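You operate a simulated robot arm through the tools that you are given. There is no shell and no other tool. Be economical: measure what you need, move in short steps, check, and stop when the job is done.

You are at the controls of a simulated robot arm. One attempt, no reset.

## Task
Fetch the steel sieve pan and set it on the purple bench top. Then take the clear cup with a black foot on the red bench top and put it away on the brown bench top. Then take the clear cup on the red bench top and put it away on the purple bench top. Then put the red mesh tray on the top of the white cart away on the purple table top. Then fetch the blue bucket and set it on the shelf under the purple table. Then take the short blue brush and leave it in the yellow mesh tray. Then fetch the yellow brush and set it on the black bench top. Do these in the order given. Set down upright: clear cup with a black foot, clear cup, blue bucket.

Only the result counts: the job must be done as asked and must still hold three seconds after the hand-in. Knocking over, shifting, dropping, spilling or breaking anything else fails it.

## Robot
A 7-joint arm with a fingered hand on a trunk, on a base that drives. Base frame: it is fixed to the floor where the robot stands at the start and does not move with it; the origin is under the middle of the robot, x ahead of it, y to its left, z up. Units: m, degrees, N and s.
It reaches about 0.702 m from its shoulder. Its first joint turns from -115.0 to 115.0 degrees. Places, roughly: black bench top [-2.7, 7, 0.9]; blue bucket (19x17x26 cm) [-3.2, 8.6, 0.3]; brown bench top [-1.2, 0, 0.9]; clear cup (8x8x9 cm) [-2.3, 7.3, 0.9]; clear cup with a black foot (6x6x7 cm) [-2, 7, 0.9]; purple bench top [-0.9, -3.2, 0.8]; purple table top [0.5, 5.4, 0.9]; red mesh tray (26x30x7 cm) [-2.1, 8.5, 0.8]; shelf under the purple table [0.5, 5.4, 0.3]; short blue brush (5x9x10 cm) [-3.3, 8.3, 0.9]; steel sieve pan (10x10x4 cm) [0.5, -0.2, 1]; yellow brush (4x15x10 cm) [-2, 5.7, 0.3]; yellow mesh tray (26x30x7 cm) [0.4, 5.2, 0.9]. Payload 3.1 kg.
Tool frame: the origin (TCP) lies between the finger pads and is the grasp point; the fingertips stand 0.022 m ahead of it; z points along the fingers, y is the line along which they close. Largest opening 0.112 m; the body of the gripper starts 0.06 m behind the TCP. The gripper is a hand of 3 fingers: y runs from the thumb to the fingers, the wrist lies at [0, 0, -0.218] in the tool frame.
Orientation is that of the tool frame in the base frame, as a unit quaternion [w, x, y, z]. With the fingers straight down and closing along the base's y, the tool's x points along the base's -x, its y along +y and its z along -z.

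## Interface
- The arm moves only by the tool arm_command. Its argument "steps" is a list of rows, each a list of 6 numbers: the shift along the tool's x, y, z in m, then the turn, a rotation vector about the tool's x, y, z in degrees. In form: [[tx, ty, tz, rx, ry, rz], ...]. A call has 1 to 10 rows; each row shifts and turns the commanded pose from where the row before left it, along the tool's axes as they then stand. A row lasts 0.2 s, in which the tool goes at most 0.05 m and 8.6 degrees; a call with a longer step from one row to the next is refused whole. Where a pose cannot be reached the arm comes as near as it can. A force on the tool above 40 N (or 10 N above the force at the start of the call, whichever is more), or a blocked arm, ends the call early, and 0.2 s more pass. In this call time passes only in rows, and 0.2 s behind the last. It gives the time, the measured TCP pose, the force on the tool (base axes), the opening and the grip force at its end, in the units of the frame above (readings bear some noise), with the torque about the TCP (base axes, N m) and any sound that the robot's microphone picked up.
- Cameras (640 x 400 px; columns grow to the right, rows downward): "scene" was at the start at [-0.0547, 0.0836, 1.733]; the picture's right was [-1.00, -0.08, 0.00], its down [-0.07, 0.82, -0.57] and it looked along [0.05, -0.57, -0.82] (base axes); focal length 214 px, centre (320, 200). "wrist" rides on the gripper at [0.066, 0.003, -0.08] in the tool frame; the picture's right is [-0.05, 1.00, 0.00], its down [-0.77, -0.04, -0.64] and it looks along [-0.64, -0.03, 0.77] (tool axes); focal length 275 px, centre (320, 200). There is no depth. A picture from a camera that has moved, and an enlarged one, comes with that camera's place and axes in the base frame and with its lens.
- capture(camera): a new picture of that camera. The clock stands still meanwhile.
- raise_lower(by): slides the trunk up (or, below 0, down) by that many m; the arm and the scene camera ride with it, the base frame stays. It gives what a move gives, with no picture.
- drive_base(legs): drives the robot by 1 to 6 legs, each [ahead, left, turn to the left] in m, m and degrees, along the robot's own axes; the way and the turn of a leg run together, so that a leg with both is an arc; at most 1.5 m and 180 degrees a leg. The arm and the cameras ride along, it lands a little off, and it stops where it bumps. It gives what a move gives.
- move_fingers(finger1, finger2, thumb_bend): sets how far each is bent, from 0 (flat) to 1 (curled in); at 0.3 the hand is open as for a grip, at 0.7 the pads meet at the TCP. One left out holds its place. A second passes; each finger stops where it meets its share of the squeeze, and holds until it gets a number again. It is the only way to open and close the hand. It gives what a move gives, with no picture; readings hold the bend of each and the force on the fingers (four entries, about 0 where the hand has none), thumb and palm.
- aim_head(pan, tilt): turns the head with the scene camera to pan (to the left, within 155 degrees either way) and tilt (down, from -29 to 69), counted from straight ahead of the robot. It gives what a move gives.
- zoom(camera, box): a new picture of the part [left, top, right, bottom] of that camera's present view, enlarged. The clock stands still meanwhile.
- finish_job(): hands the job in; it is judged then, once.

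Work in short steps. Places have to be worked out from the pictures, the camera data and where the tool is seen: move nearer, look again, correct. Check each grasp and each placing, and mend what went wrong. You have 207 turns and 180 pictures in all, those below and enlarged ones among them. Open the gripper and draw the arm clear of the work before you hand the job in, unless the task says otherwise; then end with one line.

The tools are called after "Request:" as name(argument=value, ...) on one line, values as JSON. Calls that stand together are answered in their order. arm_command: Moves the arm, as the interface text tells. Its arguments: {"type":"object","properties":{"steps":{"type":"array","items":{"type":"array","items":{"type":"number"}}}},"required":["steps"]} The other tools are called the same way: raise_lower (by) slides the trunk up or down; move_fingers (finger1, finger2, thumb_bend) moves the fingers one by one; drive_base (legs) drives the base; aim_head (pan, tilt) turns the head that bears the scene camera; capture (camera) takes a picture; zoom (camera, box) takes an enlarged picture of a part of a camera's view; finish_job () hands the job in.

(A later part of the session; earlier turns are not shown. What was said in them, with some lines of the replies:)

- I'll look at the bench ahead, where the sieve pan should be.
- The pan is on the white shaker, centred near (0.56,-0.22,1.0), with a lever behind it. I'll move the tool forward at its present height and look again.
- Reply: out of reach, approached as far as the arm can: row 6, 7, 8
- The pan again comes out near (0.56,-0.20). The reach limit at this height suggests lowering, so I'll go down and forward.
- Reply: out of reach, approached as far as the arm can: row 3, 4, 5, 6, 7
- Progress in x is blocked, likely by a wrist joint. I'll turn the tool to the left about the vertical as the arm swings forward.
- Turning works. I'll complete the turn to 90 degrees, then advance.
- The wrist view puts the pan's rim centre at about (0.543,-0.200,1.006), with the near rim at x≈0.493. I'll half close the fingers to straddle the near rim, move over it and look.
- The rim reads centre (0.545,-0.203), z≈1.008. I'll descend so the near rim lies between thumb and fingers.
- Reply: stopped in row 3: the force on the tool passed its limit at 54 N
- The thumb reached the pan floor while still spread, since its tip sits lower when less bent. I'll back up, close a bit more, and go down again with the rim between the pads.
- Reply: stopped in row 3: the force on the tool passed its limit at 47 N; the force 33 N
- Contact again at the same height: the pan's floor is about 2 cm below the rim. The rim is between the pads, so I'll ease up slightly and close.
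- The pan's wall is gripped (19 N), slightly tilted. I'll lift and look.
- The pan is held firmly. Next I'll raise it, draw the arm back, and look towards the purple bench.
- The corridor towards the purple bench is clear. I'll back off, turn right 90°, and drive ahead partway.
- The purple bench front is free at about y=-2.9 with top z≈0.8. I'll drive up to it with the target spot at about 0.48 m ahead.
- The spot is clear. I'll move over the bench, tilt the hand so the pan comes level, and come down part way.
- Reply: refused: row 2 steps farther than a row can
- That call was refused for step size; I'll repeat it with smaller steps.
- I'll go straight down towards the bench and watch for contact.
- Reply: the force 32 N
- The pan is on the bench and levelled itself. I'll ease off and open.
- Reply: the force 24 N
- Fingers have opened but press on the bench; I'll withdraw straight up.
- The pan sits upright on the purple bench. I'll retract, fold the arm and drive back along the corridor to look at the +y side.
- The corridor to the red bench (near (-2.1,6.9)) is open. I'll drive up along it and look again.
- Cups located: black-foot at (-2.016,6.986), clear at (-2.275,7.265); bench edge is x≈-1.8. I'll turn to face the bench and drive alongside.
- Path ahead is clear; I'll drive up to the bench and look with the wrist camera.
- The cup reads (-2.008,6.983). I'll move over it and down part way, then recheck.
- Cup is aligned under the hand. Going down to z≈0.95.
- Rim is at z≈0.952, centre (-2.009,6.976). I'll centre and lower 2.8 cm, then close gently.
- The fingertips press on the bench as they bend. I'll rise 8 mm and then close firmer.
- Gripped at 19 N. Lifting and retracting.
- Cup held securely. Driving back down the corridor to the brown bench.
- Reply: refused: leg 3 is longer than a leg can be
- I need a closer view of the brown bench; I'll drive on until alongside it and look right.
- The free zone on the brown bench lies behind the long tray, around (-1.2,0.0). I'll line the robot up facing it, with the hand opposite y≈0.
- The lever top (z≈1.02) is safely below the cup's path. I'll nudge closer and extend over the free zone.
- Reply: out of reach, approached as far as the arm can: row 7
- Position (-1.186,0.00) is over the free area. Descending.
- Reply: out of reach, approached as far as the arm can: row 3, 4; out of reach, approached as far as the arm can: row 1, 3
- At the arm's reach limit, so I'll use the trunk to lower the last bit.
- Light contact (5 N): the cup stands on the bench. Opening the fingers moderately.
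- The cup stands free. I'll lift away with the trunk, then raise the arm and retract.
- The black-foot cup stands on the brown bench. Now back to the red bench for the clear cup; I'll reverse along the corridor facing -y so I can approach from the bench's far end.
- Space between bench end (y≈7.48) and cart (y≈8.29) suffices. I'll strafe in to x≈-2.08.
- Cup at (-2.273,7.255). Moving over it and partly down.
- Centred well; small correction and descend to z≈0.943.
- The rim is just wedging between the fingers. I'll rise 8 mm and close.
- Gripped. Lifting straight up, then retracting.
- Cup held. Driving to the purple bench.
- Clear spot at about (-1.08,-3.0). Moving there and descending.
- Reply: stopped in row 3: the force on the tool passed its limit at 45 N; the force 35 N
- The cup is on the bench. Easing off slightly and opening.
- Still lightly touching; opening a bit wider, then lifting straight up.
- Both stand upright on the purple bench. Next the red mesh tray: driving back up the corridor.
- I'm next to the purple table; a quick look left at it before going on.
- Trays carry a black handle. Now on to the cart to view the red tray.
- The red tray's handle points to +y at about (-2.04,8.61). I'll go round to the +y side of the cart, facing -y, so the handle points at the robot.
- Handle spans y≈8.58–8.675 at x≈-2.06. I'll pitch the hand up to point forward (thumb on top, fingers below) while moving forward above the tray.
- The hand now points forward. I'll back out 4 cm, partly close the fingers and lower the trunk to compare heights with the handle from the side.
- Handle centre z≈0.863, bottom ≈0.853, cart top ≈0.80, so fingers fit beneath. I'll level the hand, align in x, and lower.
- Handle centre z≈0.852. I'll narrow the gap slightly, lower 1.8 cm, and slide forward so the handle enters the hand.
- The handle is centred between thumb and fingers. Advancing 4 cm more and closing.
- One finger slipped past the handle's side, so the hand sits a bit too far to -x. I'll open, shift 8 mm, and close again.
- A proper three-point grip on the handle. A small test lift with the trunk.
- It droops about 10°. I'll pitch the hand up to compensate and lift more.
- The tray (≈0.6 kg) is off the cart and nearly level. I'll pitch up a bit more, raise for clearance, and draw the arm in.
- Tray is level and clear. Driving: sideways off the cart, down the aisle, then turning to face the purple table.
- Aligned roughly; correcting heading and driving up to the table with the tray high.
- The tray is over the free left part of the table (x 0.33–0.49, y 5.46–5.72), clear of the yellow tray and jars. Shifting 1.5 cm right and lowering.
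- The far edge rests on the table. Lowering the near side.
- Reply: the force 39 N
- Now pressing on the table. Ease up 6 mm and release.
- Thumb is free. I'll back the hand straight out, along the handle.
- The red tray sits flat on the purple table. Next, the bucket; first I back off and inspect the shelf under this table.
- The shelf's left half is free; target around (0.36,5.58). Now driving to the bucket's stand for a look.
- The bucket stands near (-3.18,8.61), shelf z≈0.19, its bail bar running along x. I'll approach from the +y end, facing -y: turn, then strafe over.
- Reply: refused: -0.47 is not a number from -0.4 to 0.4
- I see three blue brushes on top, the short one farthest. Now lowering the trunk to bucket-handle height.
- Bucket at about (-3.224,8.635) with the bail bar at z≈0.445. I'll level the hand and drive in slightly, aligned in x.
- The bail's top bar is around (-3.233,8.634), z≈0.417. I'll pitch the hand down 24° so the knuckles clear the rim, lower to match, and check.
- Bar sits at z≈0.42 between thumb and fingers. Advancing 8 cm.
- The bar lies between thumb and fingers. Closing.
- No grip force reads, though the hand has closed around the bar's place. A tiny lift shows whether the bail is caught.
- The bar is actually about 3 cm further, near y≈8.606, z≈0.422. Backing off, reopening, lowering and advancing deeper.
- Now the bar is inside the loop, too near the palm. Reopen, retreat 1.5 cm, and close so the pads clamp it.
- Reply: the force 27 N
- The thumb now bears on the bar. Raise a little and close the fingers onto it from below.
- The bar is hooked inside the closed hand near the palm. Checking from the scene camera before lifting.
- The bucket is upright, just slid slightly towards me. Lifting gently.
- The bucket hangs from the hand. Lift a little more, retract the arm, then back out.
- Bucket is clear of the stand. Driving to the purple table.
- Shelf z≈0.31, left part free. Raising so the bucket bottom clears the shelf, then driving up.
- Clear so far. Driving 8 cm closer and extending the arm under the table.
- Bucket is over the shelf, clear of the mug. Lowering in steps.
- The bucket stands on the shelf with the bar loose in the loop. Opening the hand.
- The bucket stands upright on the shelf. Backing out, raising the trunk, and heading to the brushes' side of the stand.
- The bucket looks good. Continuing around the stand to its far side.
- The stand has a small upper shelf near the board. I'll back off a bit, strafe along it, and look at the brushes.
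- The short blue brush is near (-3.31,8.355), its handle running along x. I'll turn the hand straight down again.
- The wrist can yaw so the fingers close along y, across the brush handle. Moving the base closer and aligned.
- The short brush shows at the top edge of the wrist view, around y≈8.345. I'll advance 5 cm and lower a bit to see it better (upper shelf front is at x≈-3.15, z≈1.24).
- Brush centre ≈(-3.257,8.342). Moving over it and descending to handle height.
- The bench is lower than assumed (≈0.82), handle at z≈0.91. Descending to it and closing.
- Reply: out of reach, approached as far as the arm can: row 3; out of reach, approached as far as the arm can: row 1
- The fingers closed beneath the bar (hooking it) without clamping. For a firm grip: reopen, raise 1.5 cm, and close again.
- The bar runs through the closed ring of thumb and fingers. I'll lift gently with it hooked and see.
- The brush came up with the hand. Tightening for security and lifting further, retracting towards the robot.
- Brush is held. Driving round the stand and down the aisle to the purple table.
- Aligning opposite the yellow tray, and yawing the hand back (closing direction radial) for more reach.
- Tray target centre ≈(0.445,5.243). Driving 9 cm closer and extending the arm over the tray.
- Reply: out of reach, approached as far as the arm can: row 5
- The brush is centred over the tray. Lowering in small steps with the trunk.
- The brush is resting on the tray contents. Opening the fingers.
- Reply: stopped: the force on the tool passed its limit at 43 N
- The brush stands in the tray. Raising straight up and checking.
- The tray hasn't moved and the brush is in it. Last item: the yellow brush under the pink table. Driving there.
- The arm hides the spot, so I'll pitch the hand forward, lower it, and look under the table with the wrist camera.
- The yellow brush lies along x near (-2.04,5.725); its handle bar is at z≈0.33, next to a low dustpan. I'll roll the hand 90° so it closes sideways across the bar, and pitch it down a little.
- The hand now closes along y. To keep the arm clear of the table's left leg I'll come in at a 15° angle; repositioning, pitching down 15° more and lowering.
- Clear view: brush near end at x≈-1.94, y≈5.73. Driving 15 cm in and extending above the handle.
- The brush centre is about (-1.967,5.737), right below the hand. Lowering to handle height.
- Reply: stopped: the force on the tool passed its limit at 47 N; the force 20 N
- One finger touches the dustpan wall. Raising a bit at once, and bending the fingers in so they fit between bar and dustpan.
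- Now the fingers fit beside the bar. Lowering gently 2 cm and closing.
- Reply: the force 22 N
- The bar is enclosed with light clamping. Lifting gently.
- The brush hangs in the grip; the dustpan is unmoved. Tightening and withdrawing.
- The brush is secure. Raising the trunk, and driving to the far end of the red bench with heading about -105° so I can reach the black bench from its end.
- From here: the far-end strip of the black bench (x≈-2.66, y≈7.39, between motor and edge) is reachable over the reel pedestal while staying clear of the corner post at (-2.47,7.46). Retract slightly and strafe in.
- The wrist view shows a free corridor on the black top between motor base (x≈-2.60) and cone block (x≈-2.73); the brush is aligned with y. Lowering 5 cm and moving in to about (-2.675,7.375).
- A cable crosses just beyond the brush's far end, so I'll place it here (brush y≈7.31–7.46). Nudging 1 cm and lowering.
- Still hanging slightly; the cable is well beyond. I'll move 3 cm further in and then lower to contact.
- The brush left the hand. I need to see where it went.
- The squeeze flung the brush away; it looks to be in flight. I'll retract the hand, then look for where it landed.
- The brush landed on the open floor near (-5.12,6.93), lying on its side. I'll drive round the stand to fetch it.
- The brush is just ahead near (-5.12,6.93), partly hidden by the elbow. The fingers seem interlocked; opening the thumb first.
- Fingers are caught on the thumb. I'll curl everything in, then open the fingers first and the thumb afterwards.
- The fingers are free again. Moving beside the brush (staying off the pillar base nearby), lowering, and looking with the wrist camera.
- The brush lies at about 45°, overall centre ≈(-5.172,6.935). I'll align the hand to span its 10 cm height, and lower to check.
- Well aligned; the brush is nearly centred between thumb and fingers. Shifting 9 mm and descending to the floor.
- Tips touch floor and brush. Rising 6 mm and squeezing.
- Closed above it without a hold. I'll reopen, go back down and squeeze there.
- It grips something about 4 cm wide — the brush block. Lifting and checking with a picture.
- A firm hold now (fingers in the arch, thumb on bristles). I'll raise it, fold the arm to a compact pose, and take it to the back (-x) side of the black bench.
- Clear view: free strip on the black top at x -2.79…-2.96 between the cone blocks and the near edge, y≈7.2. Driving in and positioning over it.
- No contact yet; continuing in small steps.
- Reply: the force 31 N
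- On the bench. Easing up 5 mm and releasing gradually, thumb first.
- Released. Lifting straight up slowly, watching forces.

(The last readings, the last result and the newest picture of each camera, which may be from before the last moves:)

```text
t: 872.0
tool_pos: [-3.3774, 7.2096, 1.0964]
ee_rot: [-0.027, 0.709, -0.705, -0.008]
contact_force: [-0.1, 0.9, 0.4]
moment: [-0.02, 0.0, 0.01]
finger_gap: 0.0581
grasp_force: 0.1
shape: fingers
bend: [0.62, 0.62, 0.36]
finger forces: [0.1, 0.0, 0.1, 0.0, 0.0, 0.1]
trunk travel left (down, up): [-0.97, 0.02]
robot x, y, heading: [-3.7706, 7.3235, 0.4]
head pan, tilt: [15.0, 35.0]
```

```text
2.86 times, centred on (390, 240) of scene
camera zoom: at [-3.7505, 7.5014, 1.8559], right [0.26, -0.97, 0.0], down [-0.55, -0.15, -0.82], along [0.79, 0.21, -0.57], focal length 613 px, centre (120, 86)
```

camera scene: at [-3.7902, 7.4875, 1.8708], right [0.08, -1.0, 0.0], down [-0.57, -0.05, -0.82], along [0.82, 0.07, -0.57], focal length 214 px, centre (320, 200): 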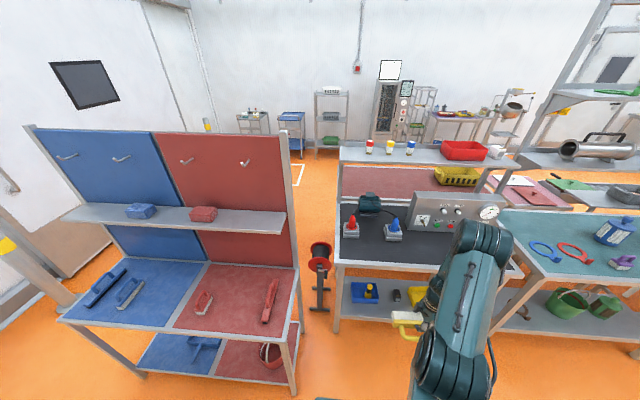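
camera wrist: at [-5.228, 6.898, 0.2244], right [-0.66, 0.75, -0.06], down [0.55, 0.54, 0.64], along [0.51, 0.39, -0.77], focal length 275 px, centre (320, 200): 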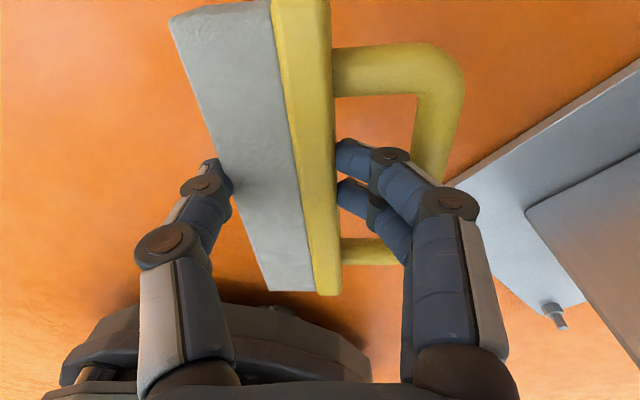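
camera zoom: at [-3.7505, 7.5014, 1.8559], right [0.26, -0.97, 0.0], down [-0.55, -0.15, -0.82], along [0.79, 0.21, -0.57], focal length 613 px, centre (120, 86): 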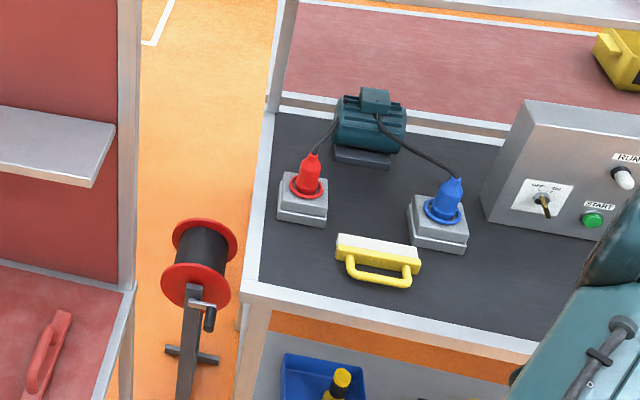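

The yellow brush lies on the black bench top and nothing else there has been disturbed. I'll open the hand fully and hand the job in.

Request:
move_fingers(finger1=0.3, finger2=0.3, thumb_bend=0.3)

Request:
finish_job()

```text
t: 873.0
tool_pos: [-3.3772, 7.2105, 1.096]
ee_rot: [-0.027, 0.709, -0.705, -0.009]
contact_force: [0.4, 0.5, -0.7]
moment: [0.01, 0.01, -0.01]
finger_gap: 0.1112
grasp_force: 0.0
shape: fingers
bend: [0.3, 0.3, 0.3]
finger forces: [0.1, 0.0, 0.1, 0.0, 0.1, 0.0]
trunk travel left (down, up): [-0.97, 0.02]
robot x, y, heading: [-3.7775, 7.3254, 0.2]
head pan, tilt: [15.0, 35.0]
```

```text
The job is handed in.
```

All seven items are where you asked, done in order, with both cups and the bucket upright; the yellow brush was flung to the floor on the first try at placing it and now lies on its side on the black bench, and I saw nothing else moved.
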